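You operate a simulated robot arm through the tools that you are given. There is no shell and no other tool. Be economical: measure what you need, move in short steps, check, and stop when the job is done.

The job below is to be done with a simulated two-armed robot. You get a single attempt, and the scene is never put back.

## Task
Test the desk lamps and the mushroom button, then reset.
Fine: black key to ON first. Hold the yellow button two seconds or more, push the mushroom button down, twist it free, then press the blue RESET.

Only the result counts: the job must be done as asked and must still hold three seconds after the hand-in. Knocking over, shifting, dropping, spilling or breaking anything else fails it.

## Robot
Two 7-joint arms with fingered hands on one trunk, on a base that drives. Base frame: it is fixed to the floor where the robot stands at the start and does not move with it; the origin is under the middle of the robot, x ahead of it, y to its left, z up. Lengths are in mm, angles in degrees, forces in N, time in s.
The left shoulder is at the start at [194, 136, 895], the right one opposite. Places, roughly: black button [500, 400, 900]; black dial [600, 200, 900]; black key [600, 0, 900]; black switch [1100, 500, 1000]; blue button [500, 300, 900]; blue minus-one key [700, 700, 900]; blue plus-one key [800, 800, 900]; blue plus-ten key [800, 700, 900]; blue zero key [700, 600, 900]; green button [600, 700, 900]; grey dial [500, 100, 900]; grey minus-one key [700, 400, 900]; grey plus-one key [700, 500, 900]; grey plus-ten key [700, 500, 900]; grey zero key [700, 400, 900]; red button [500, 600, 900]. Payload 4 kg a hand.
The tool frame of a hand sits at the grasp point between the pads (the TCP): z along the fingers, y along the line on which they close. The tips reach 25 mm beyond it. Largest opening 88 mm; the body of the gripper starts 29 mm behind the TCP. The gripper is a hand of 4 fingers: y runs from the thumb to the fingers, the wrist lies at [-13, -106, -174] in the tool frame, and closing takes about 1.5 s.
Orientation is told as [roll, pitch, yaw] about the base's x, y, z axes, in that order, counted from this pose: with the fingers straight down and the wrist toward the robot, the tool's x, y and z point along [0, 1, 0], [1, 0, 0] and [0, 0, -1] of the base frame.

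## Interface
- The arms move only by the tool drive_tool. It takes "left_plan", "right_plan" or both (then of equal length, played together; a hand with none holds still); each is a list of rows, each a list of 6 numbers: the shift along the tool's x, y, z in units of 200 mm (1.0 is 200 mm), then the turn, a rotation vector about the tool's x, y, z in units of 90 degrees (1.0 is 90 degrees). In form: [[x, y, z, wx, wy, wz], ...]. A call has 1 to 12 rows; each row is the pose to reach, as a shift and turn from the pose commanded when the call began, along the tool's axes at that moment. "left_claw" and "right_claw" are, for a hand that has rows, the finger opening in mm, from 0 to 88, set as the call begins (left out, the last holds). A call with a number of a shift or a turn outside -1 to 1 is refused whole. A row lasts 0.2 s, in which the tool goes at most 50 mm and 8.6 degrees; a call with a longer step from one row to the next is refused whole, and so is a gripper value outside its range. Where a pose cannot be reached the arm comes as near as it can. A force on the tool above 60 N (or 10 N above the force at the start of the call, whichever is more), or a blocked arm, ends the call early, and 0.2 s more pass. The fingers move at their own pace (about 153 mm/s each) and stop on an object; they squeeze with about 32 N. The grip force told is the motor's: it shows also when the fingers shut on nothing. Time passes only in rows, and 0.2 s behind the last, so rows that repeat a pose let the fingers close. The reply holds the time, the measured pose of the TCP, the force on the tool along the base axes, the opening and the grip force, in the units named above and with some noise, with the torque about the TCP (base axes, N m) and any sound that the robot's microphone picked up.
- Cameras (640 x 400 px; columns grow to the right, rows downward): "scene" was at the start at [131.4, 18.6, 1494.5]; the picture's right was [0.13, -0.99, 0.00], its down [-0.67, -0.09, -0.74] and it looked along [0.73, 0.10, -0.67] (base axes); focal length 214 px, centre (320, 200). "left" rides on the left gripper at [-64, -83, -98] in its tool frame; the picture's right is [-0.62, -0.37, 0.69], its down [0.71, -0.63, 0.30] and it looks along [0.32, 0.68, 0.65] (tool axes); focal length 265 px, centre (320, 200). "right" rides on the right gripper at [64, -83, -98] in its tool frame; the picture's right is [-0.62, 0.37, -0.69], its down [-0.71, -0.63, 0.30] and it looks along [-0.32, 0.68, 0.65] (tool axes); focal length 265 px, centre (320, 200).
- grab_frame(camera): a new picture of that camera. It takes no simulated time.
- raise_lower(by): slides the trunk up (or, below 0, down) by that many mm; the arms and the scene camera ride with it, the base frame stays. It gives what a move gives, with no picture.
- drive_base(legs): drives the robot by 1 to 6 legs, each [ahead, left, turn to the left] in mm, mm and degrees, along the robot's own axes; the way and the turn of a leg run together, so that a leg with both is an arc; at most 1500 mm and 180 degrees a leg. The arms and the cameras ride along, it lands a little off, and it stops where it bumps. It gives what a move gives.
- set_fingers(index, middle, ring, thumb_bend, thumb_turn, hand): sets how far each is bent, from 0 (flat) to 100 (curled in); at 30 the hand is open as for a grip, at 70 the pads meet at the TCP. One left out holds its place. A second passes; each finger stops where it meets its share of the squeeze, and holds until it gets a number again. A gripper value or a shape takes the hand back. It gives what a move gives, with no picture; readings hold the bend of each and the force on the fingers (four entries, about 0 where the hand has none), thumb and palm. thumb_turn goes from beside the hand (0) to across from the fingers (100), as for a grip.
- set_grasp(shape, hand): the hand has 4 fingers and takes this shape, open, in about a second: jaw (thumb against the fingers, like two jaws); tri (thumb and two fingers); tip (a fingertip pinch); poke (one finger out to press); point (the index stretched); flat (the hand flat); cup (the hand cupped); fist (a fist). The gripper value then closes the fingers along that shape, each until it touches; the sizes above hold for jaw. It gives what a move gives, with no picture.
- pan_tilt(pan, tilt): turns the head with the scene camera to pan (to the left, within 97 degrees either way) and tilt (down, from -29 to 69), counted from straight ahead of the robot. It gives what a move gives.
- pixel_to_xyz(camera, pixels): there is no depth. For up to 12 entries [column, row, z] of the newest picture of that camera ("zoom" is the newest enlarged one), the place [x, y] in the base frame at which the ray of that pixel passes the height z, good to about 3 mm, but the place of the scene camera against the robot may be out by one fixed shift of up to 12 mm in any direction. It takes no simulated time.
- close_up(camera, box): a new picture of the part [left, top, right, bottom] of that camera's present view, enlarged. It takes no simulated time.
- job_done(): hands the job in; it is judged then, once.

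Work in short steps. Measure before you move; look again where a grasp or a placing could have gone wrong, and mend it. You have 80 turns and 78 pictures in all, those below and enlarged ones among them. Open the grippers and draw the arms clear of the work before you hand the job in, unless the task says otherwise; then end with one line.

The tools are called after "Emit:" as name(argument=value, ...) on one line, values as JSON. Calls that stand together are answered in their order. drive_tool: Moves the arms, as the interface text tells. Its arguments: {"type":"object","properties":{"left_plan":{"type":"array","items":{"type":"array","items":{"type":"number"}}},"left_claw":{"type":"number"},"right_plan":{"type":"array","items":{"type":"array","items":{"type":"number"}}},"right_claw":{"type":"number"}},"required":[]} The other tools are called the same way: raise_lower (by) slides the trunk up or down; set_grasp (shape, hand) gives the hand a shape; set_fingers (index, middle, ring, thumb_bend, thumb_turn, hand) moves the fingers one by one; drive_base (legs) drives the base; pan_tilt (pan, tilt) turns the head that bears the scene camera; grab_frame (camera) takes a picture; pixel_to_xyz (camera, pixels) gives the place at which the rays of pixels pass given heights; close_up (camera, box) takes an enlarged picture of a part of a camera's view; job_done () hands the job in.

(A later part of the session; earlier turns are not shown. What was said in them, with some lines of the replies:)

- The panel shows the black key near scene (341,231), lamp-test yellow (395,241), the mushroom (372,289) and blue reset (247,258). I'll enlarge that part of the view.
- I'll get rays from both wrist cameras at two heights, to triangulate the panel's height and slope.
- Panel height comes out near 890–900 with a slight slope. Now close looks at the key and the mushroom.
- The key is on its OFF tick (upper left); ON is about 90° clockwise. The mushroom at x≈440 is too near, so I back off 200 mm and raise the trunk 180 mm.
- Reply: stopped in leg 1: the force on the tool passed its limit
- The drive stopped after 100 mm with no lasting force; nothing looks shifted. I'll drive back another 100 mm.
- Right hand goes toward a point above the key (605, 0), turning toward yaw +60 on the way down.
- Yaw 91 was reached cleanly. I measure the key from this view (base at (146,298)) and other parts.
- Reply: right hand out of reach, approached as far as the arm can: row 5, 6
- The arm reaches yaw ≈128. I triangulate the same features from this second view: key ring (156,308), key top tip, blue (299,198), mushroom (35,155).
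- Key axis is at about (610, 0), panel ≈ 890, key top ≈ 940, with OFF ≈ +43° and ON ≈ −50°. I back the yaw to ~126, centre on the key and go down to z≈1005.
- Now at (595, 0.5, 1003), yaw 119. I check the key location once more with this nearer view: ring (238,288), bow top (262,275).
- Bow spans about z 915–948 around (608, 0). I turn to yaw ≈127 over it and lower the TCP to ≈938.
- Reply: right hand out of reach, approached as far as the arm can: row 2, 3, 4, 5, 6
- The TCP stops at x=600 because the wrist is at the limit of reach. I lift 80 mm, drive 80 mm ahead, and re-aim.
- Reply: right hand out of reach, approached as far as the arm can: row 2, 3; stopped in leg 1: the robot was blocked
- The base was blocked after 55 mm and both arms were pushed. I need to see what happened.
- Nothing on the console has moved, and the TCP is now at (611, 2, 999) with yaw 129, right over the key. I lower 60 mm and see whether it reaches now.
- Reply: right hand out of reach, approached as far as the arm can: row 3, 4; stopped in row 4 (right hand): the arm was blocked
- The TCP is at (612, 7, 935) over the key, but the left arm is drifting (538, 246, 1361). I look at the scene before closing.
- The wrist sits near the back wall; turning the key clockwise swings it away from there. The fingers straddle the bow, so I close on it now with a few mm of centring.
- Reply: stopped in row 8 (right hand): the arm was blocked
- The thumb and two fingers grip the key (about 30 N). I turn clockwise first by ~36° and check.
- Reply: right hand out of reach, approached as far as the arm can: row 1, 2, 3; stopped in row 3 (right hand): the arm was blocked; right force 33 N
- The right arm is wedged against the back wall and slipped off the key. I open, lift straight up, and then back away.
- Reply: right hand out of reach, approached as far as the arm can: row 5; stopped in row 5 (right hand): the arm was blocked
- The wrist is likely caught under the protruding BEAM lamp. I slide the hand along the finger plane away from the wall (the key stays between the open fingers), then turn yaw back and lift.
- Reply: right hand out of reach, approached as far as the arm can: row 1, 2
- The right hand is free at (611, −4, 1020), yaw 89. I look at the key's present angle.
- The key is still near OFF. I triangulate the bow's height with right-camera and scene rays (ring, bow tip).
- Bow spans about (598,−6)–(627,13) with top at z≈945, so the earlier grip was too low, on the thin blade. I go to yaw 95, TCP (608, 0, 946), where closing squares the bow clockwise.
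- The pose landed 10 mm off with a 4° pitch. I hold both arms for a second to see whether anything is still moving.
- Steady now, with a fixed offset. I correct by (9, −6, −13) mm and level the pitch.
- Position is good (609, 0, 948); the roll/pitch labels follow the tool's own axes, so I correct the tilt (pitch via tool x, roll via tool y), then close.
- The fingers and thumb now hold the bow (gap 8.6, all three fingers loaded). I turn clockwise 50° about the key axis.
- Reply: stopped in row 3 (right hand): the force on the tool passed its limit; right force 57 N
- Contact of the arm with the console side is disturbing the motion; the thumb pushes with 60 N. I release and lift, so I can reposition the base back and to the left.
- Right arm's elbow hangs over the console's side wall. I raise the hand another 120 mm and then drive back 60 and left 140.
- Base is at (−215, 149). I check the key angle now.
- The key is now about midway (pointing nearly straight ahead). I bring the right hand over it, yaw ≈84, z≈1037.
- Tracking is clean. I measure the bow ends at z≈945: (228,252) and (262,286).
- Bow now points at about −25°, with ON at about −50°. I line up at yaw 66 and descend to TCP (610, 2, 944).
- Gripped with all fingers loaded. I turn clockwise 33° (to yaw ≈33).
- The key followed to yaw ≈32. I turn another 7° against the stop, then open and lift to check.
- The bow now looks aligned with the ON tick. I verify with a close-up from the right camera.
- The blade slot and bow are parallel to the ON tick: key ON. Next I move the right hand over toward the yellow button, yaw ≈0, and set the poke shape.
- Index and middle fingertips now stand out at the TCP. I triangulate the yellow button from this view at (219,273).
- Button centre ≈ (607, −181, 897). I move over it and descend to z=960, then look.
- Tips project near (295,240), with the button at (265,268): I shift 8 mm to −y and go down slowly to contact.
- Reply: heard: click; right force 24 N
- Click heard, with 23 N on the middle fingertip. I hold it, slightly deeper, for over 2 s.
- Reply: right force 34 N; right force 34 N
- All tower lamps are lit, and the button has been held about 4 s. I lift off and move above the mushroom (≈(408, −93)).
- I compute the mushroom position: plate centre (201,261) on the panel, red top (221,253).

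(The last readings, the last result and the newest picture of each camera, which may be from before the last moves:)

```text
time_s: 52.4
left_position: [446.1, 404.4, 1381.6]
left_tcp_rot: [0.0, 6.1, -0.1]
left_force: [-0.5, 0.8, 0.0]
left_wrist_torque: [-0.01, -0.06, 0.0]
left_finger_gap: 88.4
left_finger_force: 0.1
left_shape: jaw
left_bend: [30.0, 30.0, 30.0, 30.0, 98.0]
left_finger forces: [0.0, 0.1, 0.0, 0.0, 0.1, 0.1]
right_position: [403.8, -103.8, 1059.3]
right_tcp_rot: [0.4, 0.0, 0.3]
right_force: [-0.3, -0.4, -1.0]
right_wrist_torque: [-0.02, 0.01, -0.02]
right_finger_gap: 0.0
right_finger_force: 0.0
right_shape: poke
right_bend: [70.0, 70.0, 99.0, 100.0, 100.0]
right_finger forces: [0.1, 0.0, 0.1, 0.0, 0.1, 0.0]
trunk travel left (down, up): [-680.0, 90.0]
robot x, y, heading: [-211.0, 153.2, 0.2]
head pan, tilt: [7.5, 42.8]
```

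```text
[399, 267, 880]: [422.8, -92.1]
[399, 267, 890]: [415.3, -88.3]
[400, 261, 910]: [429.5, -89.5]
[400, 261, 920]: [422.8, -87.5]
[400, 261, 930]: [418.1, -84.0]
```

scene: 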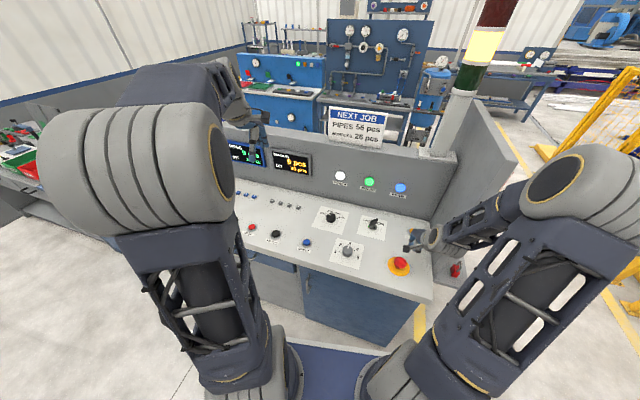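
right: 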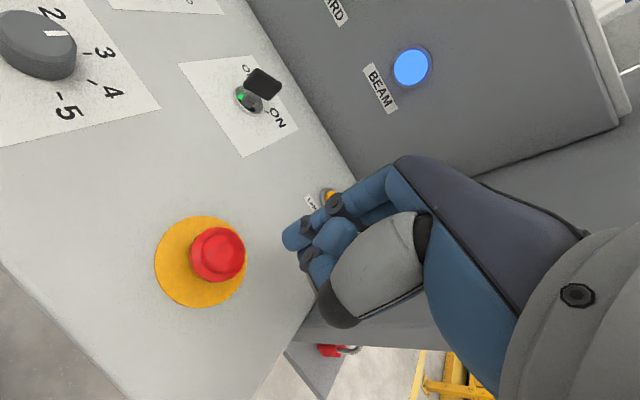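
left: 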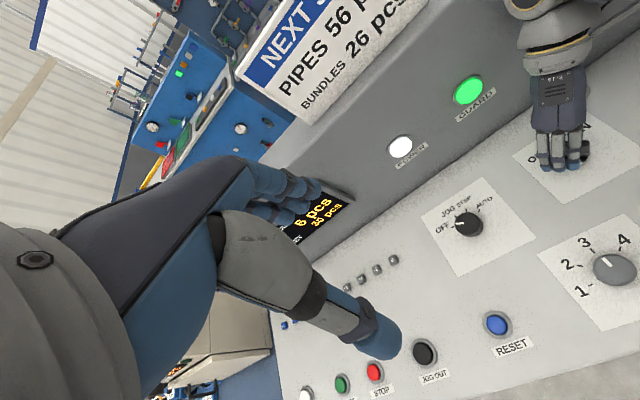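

Mushroom axis ≈ (418, −92), top ≈ 933. I go above it and press down gradually.

Emit:
drive_tool(right_plan=[[0.04, 0.03, 0.1, 0, 0, 0], [0.08, 0.065, 0.25, 0, 0, 0], [0.08, 0.065, 0.38, 0, 0, 0], [0.08, 0.065, 0.45, 0, 0, 0], [0.08, 0.065, 0.48, 0, 0, 0], [0.08, 0.065, 0.5, 0, 0, 0], [0.08, 0.065, 0.52, 0, 0, 0], [0.08, 0.065, 0.54, 0, 0, 0], [0.08, 0.065, 0.56, 0, 0, 0]])

Emit:
grab_frame(camera="right")

```text
time_s: 54.3
left_position: [445.9, 405.3, 1383.6]
left_tcp_rot: [-0.1, 6.2, -0.1]
left_force: [0.0, -0.4, 0.1]
left_wrist_torque: [0.0, -0.05, 0.0]
left_finger_gap: 87.9
left_finger_force: 0.1
left_shape: jaw
left_bend: [30.0, 30.0, 30.0, 30.0, 98.0]
left_finger forces: [0.0, 0.0, 0.0, 0.0, 0.1, 0.0]
right_position: [423.9, -89.4, 955.9]
right_tcp_rot: [0.1, -1.4, 0.4]
right_force: [-7.5, 2.2, 30.9]
right_wrist_torque: [0.06, 0.24, 0.01]
right_finger_gap: 0.0
right_finger_force: 0.1
right_shape: poke
right_bend: [70.0, 70.0, 99.0, 100.0, 100.0]
right_finger forces: [13.9, 18.4, 0.0, 0.0, 0.0, 0.0]
trunk travel left (down, up): [-680.0, 90.0]
robot x, y, heading: [-212.6, 149.0, 0.1]
head pan, tilt: [7.5, 42.8]
heard: click
stopped in row 9 (right hand): the force on the tool passed its limit (the readings are from after the stop); the commanded pose is now the measured one
```

```text
17 pictures are left
```

right: 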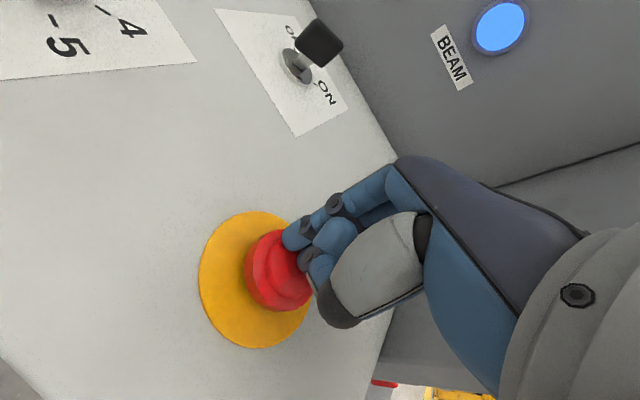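

Click heard and the cap bottomed. I lift 120 mm, turn to yaw +45 for twisting room, and set the jaw shape.

Emit:
drive_tool(right_plan=[[0, 0, -0.1, 0, 0, 0], [0, 0, -0.3, 0, 0, -0.08], [0, 0, -0.45, 0, 0, -0.16], [0, 0, -0.6, 0, 0, -0.24], [0, 0, -0.6, 0, 0, -0.32], [0, 0, -0.6, 0, 0, -0.4], [0, 0, -0.6, 0, 0, -0.48], [0, 0, -0.6, 0, 0, -0.5], [0, 0, -0.6, 0, 0, -0.5]])

Emit:
set_grasp(hand="right", shape="jaw")

Emit:
grab_frame(camera="right")

Emit:
close_up(camera="scene", box=[360, 210, 460, 290])

```text
time_s: 56.3
left_position: [446.8, 406.2, 1382.8]
left_tcp_rot: [0.0, 6.0, -0.1]
left_force: [-0.3, 0.2, -0.2]
left_wrist_torque: [0.0, -0.01, 0.01]
left_finger_gap: 87.9
left_finger_force: 0.1
left_shape: jaw
left_bend: [30.0, 30.0, 30.0, 30.0, 98.0]
left_finger forces: [0.0, 0.1, 0.1, 0.1, 0.0, 0.0]
right_position: [421.1, -90.0, 1072.8]
right_tcp_rot: [-0.6, -0.9, 45.4]
right_force: [-0.5, -0.2, -0.5]
right_wrist_torque: [0.02, 0.0, 0.01]
right_finger_gap: 0.0
right_finger_force: 0.0
right_shape: poke
right_bend: [70.0, 70.0, 99.0, 100.0, 100.0]
right_finger forces: [0.1, 0.0, 0.1, 0.1, 0.0, 0.0]
trunk travel left (down, up): [-680.0, 90.0]
robot x, y, heading: [-214.4, 148.3, 0.0]
head pan, tilt: [7.5, 42.8]
```

```text
time_s: 57.2
left_position: [447.0, 405.8, 1382.8]
left_tcp_rot: [0.0, 6.2, -0.1]
left_force: [-0.5, -0.4, -0.3]
left_wrist_torque: [0.01, -0.01, 0.02]
left_finger_gap: 88.3
left_finger_force: 0.1
left_shape: jaw
left_bend: [30.0, 30.0, 30.0, 30.0, 98.0]
left_finger forces: [0.1, 0.0, 0.1, 0.0, 0.0, 0.0]
right_position: [421.3, -91.1, 1072.6]
right_tcp_rot: [-0.6, -1.0, 45.3]
right_force: [-0.5, 0.3, 0.2]
right_wrist_torque: [0.02, 0.01, -0.01]
right_finger_gap: 87.7
right_finger_force: 0.0
right_shape: jaw
right_bend: [30.0, 30.0, 30.0, 30.0, 98.0]
right_finger forces: [0.1, 0.1, 0.0, 0.0, 0.1, 0.1]
trunk travel left (down, up): [-680.0, 90.0]
robot x, y, heading: [-215.8, 148.8, 0.2]
head pan, tilt: [7.5, 42.8]
```

```text
16 pictures are left
```

right: 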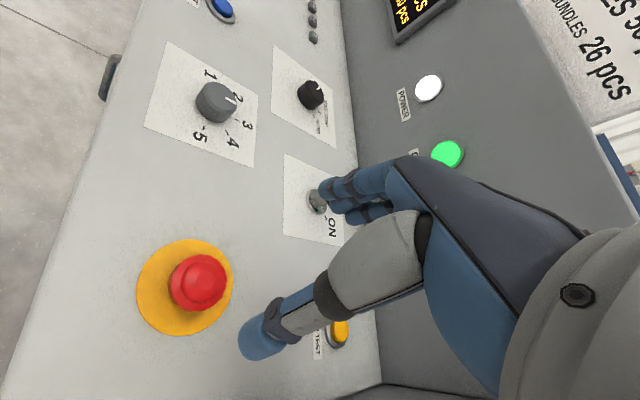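

```text
5.00 times, centred on (410, 250) of scene
```

zoom: 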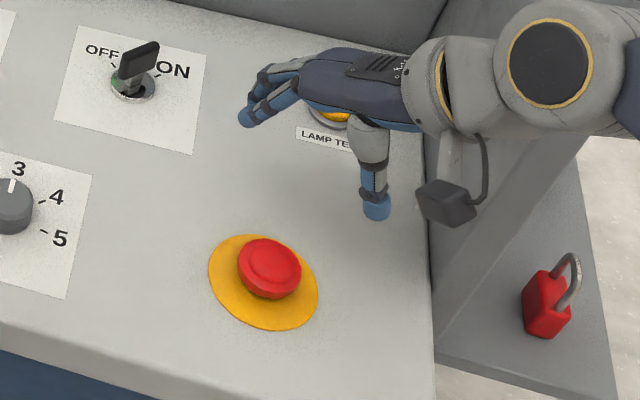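

The cap is lower on its plate (latched). I check its location once more: cap (200,280), plate (185,287).

Emit:
pixel_to_xyz(camera="right", pixels=[[185, 287, 890], [200, 280, 910], [200, 280, 920], [200, 280, 930], [173, 285, 915], [228, 285, 915]])

```text
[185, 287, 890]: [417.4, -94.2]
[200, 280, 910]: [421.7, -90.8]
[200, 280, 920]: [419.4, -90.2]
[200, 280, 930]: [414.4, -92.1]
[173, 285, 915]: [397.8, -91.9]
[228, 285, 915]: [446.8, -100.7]
```

Cap centre ≈ (418.5, −92), about 48 mm wide. I descend around it to TCP z≈926 and then close.

Emit:
drive_tool(right_plan=[[0.005, -0.012, 0.2, 0, 0, 0], [0.005, -0.012, 0.4, 0, 0, 0], [0.005, -0.012, 0.55, 0, 0, 0], [0.005, -0.012, 0.65, 0, 0, 0], [0.005, -0.012, 0.7, 0, 0, 0], [0.005, -0.012, 0.733, 0, 0, 0], [0.005, -0.012, 0.733, 0, 0, 0]], right_claw=88)

Emit:
drive_tool(right_plan=[[0, 0, 0, 0, 0, 0], [0, 0, 0, 0, 0, 0], [0, 0, 0, 0, 0, 0], [0, 0, 0, 0, 0, 0], [0, 0, 0, 0, 0, 0]], right_claw=0)

Emit:
grab_frame(camera="right")

```text
time_s: 58.8
left_position: [446.2, 404.4, 1382.5]
left_tcp_rot: [0.0, 6.2, -0.1]
left_force: [0.3, -0.2, -0.7]
left_wrist_torque: [-0.01, 0.03, -0.01]
left_finger_gap: 88.0
left_finger_force: 0.0
left_shape: jaw
left_bend: [30.0, 30.0, 30.0, 30.0, 98.0]
left_finger forces: [0.0, 0.0, 0.0, 0.1, 0.1, 0.1]
right_position: [421.9, -90.6, 926.7]
right_tcp_rot: [-0.6, -0.8, 45.4]
right_force: [-0.6, 0.4, 0.0]
right_wrist_torque: [0.0, 0.01, -0.03]
right_finger_gap: 88.0
right_finger_force: 0.1
right_shape: jaw
right_bend: [30.0, 30.0, 30.0, 30.0, 98.0]
right_finger forces: [0.0, 0.0, 0.1, 0.0, 0.0, 0.0]
trunk travel left (down, up): [-680.0, 90.0]
robot x, y, heading: [-211.4, 148.8, -0.0]
head pan, tilt: [7.5, 42.8]
```

```text
time_s: 60.0
left_position: [446.2, 403.7, 1382.3]
left_tcp_rot: [0.0, 6.1, 0.0]
left_force: [-0.3, 0.2, 0.0]
left_wrist_torque: [-0.01, 0.05, -0.02]
left_finger_gap: 88.1
left_finger_force: 0.1
left_shape: jaw
left_bend: [30.0, 30.0, 30.0, 30.0, 98.0]
left_finger forces: [0.0, 0.1, 0.0, 0.0, 0.0, 0.0]
right_position: [421.4, -88.8, 925.7]
right_tcp_rot: [-0.6, -0.8, 45.2]
right_force: [-5.5, -8.1, -4.9]
right_wrist_torque: [-0.09, 0.11, -0.06]
right_finger_gap: 33.4
right_finger_force: 32.3
right_shape: jaw
right_bend: [74.0, 61.0, 65.0, 70.0, 100.0]
right_finger forces: [15.9, 6.5, 0.0, 0.0, 32.8, 0.0]
trunk travel left (down, up): [-680.0, 90.0]
robot x, y, heading: [-216.6, 150.7, 0.1]
head pan, tilt: [7.5, 42.8]
```

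```text
14 pictures are left
```

right: 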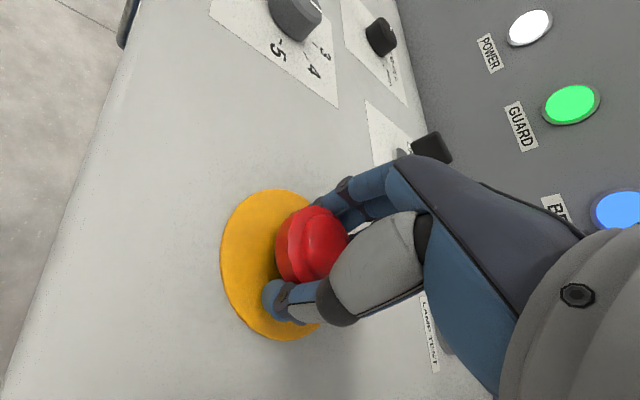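

The cap is gripped. I twist clockwise by 60°, listening for the release.

Emit:
drive_tool(right_plan=[[0, -0.005, 0, 0, 0, 0.08], [0, -0.005, 0, 0, 0, 0.16], [0, -0.005, 0, 0, 0, 0.24], [0, -0.005, 0, 0, 0, 0.32], [0, -0.005, 0, 0, 0, 0.4], [0, -0.005, 0, 0, 0, 0.48], [0, -0.005, 0, 0, 0, 0.56], [0, -0.005, 0, 0, 0, 0.64], [0, -0.005, 0, 0, 0, 0.67]])

Emit:
grab_frame(camera="right")

```text
time_s: 62.0
left_position: [447.0, 404.0, 1381.8]
left_tcp_rot: [-0.1, 6.1, -0.1]
left_force: [0.6, 0.2, -0.1]
left_wrist_torque: [-0.03, -0.01, 0.03]
left_finger_gap: 87.9
left_finger_force: 0.1
left_shape: jaw
left_bend: [30.0, 30.0, 30.0, 30.0, 98.0]
left_finger forces: [0.0, 0.1, 0.1, 0.0, 0.0, 0.1]
right_position: [421.5, -91.1, 926.8]
right_tcp_rot: [0.5, -1.0, -15.1]
right_force: [-1.4, -5.5, -2.0]
right_wrist_torque: [-0.01, -0.12, 0.09]
right_finger_gap: 31.6
right_finger_force: 32.0
right_shape: jaw
right_bend: [75.0, 61.0, 71.0, 71.0, 100.0]
right_finger forces: [20.3, 7.9, 2.1, 0.0, 29.8, 0.0]
trunk travel left (down, up): [-680.0, 90.0]
robot x, y, heading: [-214.0, 151.4, 0.1]
head pan, tilt: [7.5, 42.8]
```

```text
13 pictures are left
```

right: 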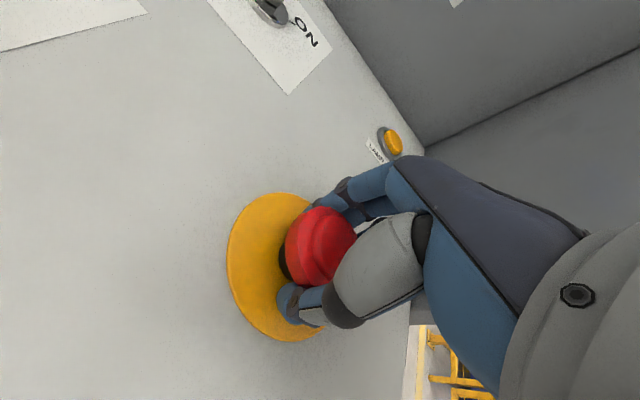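

A dark stem now shows under the cap, so it seems to have risen. I open, lift and check.

Emit:
drive_tool(right_plan=[[0, 0, 0, 0, 0, 0], [0, 0, 0, 0, 0, 0], [0, 0, 0, 0, 0, 0], [0, 0, -0.15, 0, 0, 0], [0, 0, -0.35, 0, 0, 0], [0, 0, -0.55, 0, 0, 0], [0, 0, -0.75, 0, 0, 0]], right_claw=88)

Emit:
grab_frame(camera="right")

Emit:
close_up(camera="scene", box=[360, 210, 460, 290])

```text
time_s: 63.6
left_position: [446.5, 404.5, 1381.7]
left_tcp_rot: [0.0, 6.0, -0.1]
left_force: [-0.7, -0.7, -1.5]
left_wrist_torque: [0.02, -0.01, 0.01]
left_finger_gap: 88.1
left_finger_force: 0.1
left_shape: jaw
left_bend: [30.0, 30.0, 30.0, 30.0, 98.0]
left_finger forces: [0.0, 0.0, 0.0, 0.0, 0.0, 0.0]
right_position: [418.2, -90.4, 1077.7]
right_tcp_rot: [0.5, -0.9, -15.0]
right_force: [-0.5, 0.9, 0.3]
right_wrist_torque: [0.02, 0.0, 0.01]
right_finger_gap: 87.5
right_finger_force: 0.1
right_shape: jaw
right_bend: [30.0, 30.0, 30.0, 30.0, 98.0]
right_finger forces: [0.1, 0.0, 0.0, 0.1, 0.1, 0.1]
trunk travel left (down, up): [-680.0, 90.0]
robot x, y, heading: [-216.3, 150.9, -0.2]
head pan, tilt: [7.5, 42.8]
```

```text
12 pictures are left
```

right: 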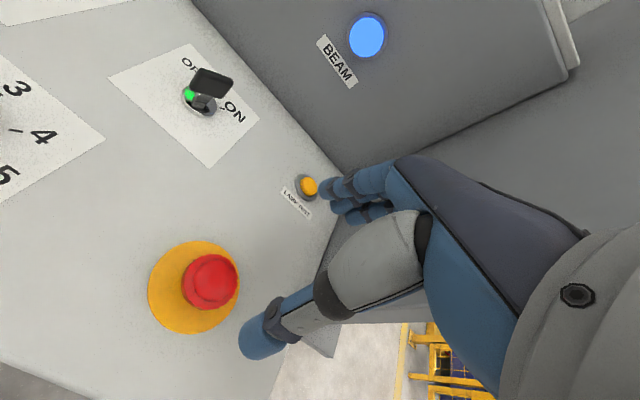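

```text
5.00 times, centred on (410, 250) of scene
```

zoom: 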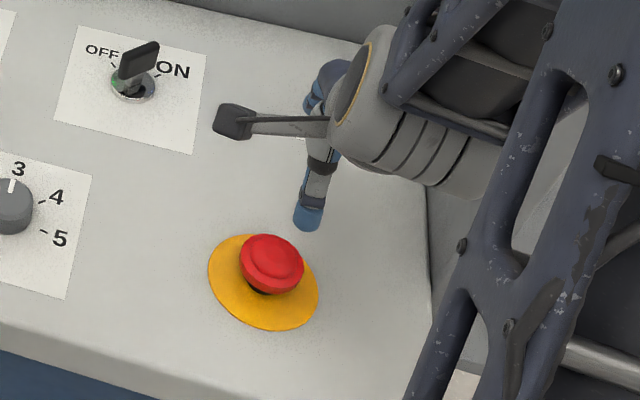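

The mushroom is up again with its stem visible. Now the left hand: poke shape, levelled, moving toward the RESET button (≈(478, 296)).

Emit:
set_grasp(hand="left", shape="poke")

Emit:
drive_tool(left_plan=[[-0.1, 0.03, 0.12, -0.034, 0, 0], [-0.2, 0.06, 0.3, -0.068, 0, 0], [-0.3, 0.1, 0.5, -0.068, 0, 0], [-0.4, 0.12, 0.7, -0.068, 0, 0], [-0.5, 0.15, 0.88, -0.068, 0, 0], [-0.52, 0.15, 1.0, -0.068, 0, 0], [-0.52, 0.15, 1.0, -0.068, 0, 0]])

Emit:
drive_tool(left_plan=[[0, 0, 0.2, 0, 0, 0], [0, 0, 0.4, 0, 0, 0], [0, 0, 0.55, 0, 0, 0], [0, 0, 0.6, 0, 0, 0], [0, 0, 0.6, 0, 0, 0]])

Emit:
grab_frame(camera="left")

```text
time_s: 64.5
left_position: [447.4, 404.5, 1382.3]
left_tcp_rot: [0.1, 6.2, -0.1]
left_force: [-0.3, 0.6, -0.6]
left_wrist_torque: [0.0, 0.02, -0.01]
left_finger_gap: 0.2
left_finger_force: 0.1
left_shape: poke
left_bend: [70.0, 70.0, 99.0, 100.0, 100.0]
left_finger forces: [0.0, 0.1, 0.0, 0.1, 0.1, 0.0]
right_position: [417.7, -89.7, 1075.0]
right_tcp_rot: [0.4, -0.9, -14.8]
right_force: [-0.2, 0.7, -0.4]
right_wrist_torque: [0.0, 0.0, 0.0]
right_finger_gap: 87.4
right_finger_force: 0.0
right_shape: jaw
right_bend: [30.0, 30.0, 30.0, 30.0, 98.0]
right_finger forces: [0.1, 0.1, 0.0, 0.0, 0.0, 0.1]
trunk travel left (down, up): [-680.0, 90.0]
robot x, y, heading: [-213.6, 147.7, -0.0]
head pan, tilt: [7.5, 42.8]
```

```text
time_s: 66.1
left_position: [455.1, 300.9, 1179.0]
left_tcp_rot: [0.0, 0.1, -0.1]
left_force: [0.1, -0.3, 0.6]
left_wrist_torque: [0.01, 0.01, 0.02]
left_finger_gap: 0.3
left_finger_force: 0.2
left_shape: poke
left_bend: [70.0, 70.0, 99.0, 100.0, 100.0]
left_finger forces: [0.0, 0.0, 0.1, 0.0, 0.1, 0.0]
right_position: [418.8, -89.9, 1075.8]
right_tcp_rot: [0.5, -1.0, -14.9]
right_force: [0.9, 0.7, -0.2]
right_wrist_torque: [0.01, 0.0, -0.02]
right_finger_gap: 87.5
right_finger_force: 0.1
right_shape: jaw
right_bend: [30.0, 30.0, 30.0, 30.0, 98.0]
right_finger forces: [0.1, 0.0, 0.1, 0.0, 0.0, 0.0]
trunk travel left (down, up): [-680.0, 90.0]
robot x, y, heading: [-213.9, 145.4, 0.1]
head pan, tilt: [7.5, 42.8]
```

```text
time_s: 67.3
left_position: [455.8, 299.1, 1061.0]
left_tcp_rot: [-0.1, 0.0, -0.1]
left_force: [-0.9, -0.1, 0.2]
left_wrist_torque: [-0.01, 0.0, -0.01]
left_finger_gap: 0.0
left_finger_force: 0.0
left_shape: poke
left_bend: [70.0, 70.0, 99.0, 100.0, 100.0]
left_finger forces: [0.1, 0.0, 0.0, 0.0, 0.1, 0.0]
right_position: [418.5, -89.7, 1075.9]
right_tcp_rot: [0.5, -0.9, -15.0]
right_force: [-0.7, 0.3, 0.6]
right_wrist_torque: [0.01, -0.03, -0.01]
right_finger_gap: 87.5
right_finger_force: 0.0
right_shape: jaw
right_bend: [30.0, 30.0, 30.0, 30.0, 98.0]
right_finger forces: [0.0, 0.0, 0.1, 0.1, 0.0, 0.0]
trunk travel left (down, up): [-680.0, 90.0]
robot x, y, heading: [-216.7, 153.5, 0.1]
head pan, tilt: [7.5, 42.8]
```

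```text
10 pictures are left
```

left: 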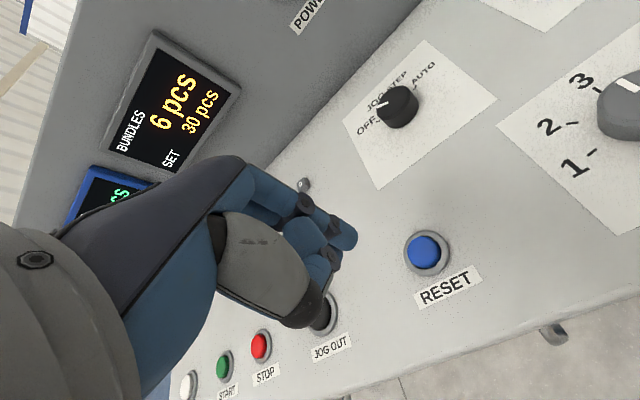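

The RESET button is at (424,250) in the left view; I compute its position.

Emit:
pixel_to_xyz(camera="left", pixels=[[424, 250, 885], [424, 250, 895], [424, 250, 905]])

```text
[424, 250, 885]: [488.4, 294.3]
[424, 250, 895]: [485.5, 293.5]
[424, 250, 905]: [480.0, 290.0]
```

Button ≈ (484, 293, 897). I move over it and press down slowly.

Emit:
drive_tool(left_plan=[[-0.02, 0.07, 0.15, 0, 0, 0], [-0.04, 0.14, 0.3, 0, 0, 0], [-0.04, 0.14, 0.45, 0, 0, 0], [-0.04, 0.14, 0.56, 0, 0, 0], [-0.04, 0.14, 0.61, 0, 0, 0], [-0.04, 0.14, 0.63, 0, 0, 0], [-0.04, 0.14, 0.65, 0, 0, 0], [-0.04, 0.14, 0.665, 0, 0, 0], [-0.04, 0.14, 0.68, 0, 0, 0], [-0.04, 0.14, 0.695, 0, 0, 0], [-0.04, 0.14, 0.7, 0, 0, 0]])

Emit:
grab_frame(camera="left")

```text
time_s: 69.5
left_position: [490.3, 290.7, 930.7]
left_tcp_rot: [-0.1, -1.5, -0.2]
left_force: [0.4, -1.6, 21.0]
left_wrist_torque: [0.23, 0.1, 0.01]
left_finger_gap: 0.0
left_finger_force: 0.1
left_shape: poke
left_bend: [70.0, 70.0, 99.0, 100.0, 100.0]
left_finger forces: [0.2, 21.4, 0.0, 0.0, 0.0, 0.1]
right_position: [418.6, -90.5, 1074.8]
right_tcp_rot: [0.6, -1.1, -14.9]
right_force: [0.1, -0.3, -0.2]
right_wrist_torque: [-0.01, -0.02, 0.03]
right_finger_gap: 87.7
right_finger_force: 0.0
right_shape: jaw
right_bend: [30.0, 30.0, 30.0, 30.0, 98.0]
right_finger forces: [0.0, 0.0, 0.0, 0.0, 0.1, 0.1]
trunk travel left (down, up): [-680.0, 90.0]
robot x, y, heading: [-211.5, 150.4, 0.1]
head pan, tilt: [7.5, 42.8]
heard: click
stopped in row 10 (left hand): the force on the tool passed its limit (the readings are from after the stop); the commanded pose is now the measured one
```

```text
9 pictures are left
```

left: 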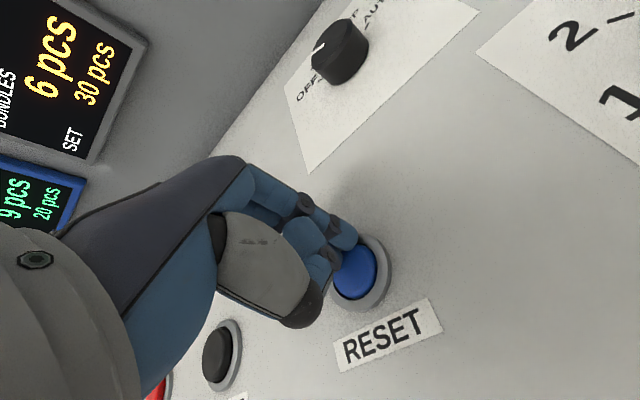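

Click on RESET. I lift the left hand straight up, raise the right, reopen the left hand and check the panel.

Emit:
drive_tool(left_plan=[[0, 0, -0.2, 0, 0, 0], [0, 0, -0.4, 0, 0, 0], [0, 0, -0.6, 0, 0, 0], [0, 0, -0.8, 0, 0, 0], [0, 0, -1.0, 0, 0, 0], [0, 0, -1.0, 0, 0, 0]], right_plan=[[0, 0, -0.15, 0, 0, 0], [0, 0, -0.3, 0, 0, 0], [0, 0, -0.45, 0, 0, 0], [0, 0, -0.6, 0, 0, 0], [0, 0, -0.6, 0, 0, 0], [0, 0, -0.6, 0, 0, 0]])

Emit:
set_grasp(hand="left", shape="jaw")

Emit:
grab_frame(camera="scene")

Emit:
close_up(camera="scene", box=[290, 150, 440, 290])

```text
time_s: 70.8
left_position: [484.8, 293.6, 1127.2]
left_tcp_rot: [-0.1, -0.9, 0.0]
left_force: [-0.9, -0.7, -0.3]
left_wrist_torque: [-0.02, 0.01, 0.02]
left_finger_gap: 0.0
left_finger_force: 0.1
left_shape: poke
left_bend: [70.0, 70.0, 99.0, 100.0, 100.0]
left_finger forces: [0.1, 0.0, 0.0, 0.1, 0.0, 0.0]
right_position: [416.3, -89.5, 1194.3]
right_tcp_rot: [0.5, -1.0, -14.9]
right_force: [0.0, -0.1, 0.1]
right_wrist_torque: [-0.03, 0.01, -0.02]
right_finger_gap: 87.9
right_finger_force: 0.1
right_shape: jaw
right_bend: [30.0, 30.0, 30.0, 30.0, 98.0]
right_finger forces: [0.0, 0.0, 0.0, 0.0, 0.1, 0.1]
trunk travel left (down, up): [-680.0, 90.0]
robot x, y, heading: [-214.4, 149.8, 0.1]
head pan, tilt: [7.5, 42.8]
```

```text
time_s: 71.8
left_position: [485.5, 292.9, 1127.2]
left_tcp_rot: [0.0, -1.0, -0.1]
left_force: [-1.3, -0.9, 0.5]
left_wrist_torque: [-0.01, 0.0, 0.02]
left_finger_gap: 88.1
left_finger_force: 0.1
left_shape: jaw
left_bend: [30.0, 30.0, 30.0, 30.0, 98.0]
left_finger forces: [0.0, 0.0, 0.0, 0.1, 0.0, 0.0]
right_position: [414.9, -90.2, 1194.1]
right_tcp_rot: [0.5, -0.9, -14.9]
right_force: [-0.1, -0.7, -0.3]
right_wrist_torque: [0.02, -0.01, -0.03]
right_finger_gap: 87.4
right_finger_force: 0.0
right_shape: jaw
right_bend: [30.0, 30.0, 30.0, 30.0, 98.0]
right_finger forces: [0.1, 0.1, 0.0, 0.0, 0.0, 0.0]
trunk travel left (down, up): [-680.0, 90.0]
robot x, y, heading: [-213.4, 151.7, 0.0]
head pan, tilt: [7.5, 42.8]
```

```text
8 pictures are left
```

scene: 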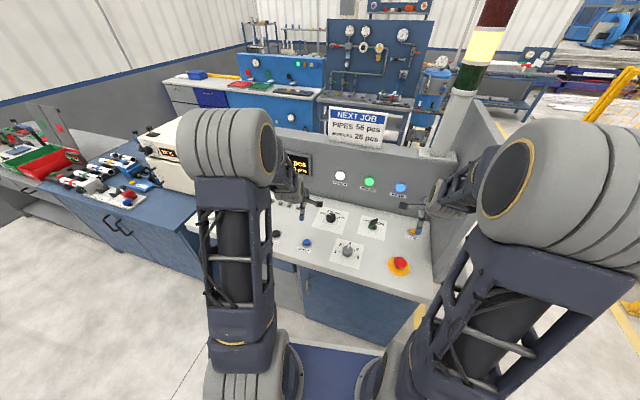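

```text
2.86 times, centred on (365, 220) of scene
```

zoom: 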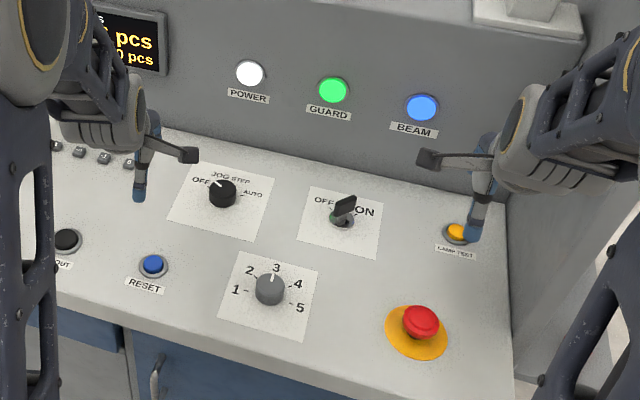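

The key is ON, the mushroom is up, RESET has been pressed, both dials are unchanged, and both hands are open above the panel. I hand the job in.

Emit:
job_done()

```text
The job is handed in.
```

The full test and reset sequence was carried out and handed in: key to ON, yellow button held about 4 s (all tower lamps lit), mushroom pushed and twisted free, then RESET pressed.
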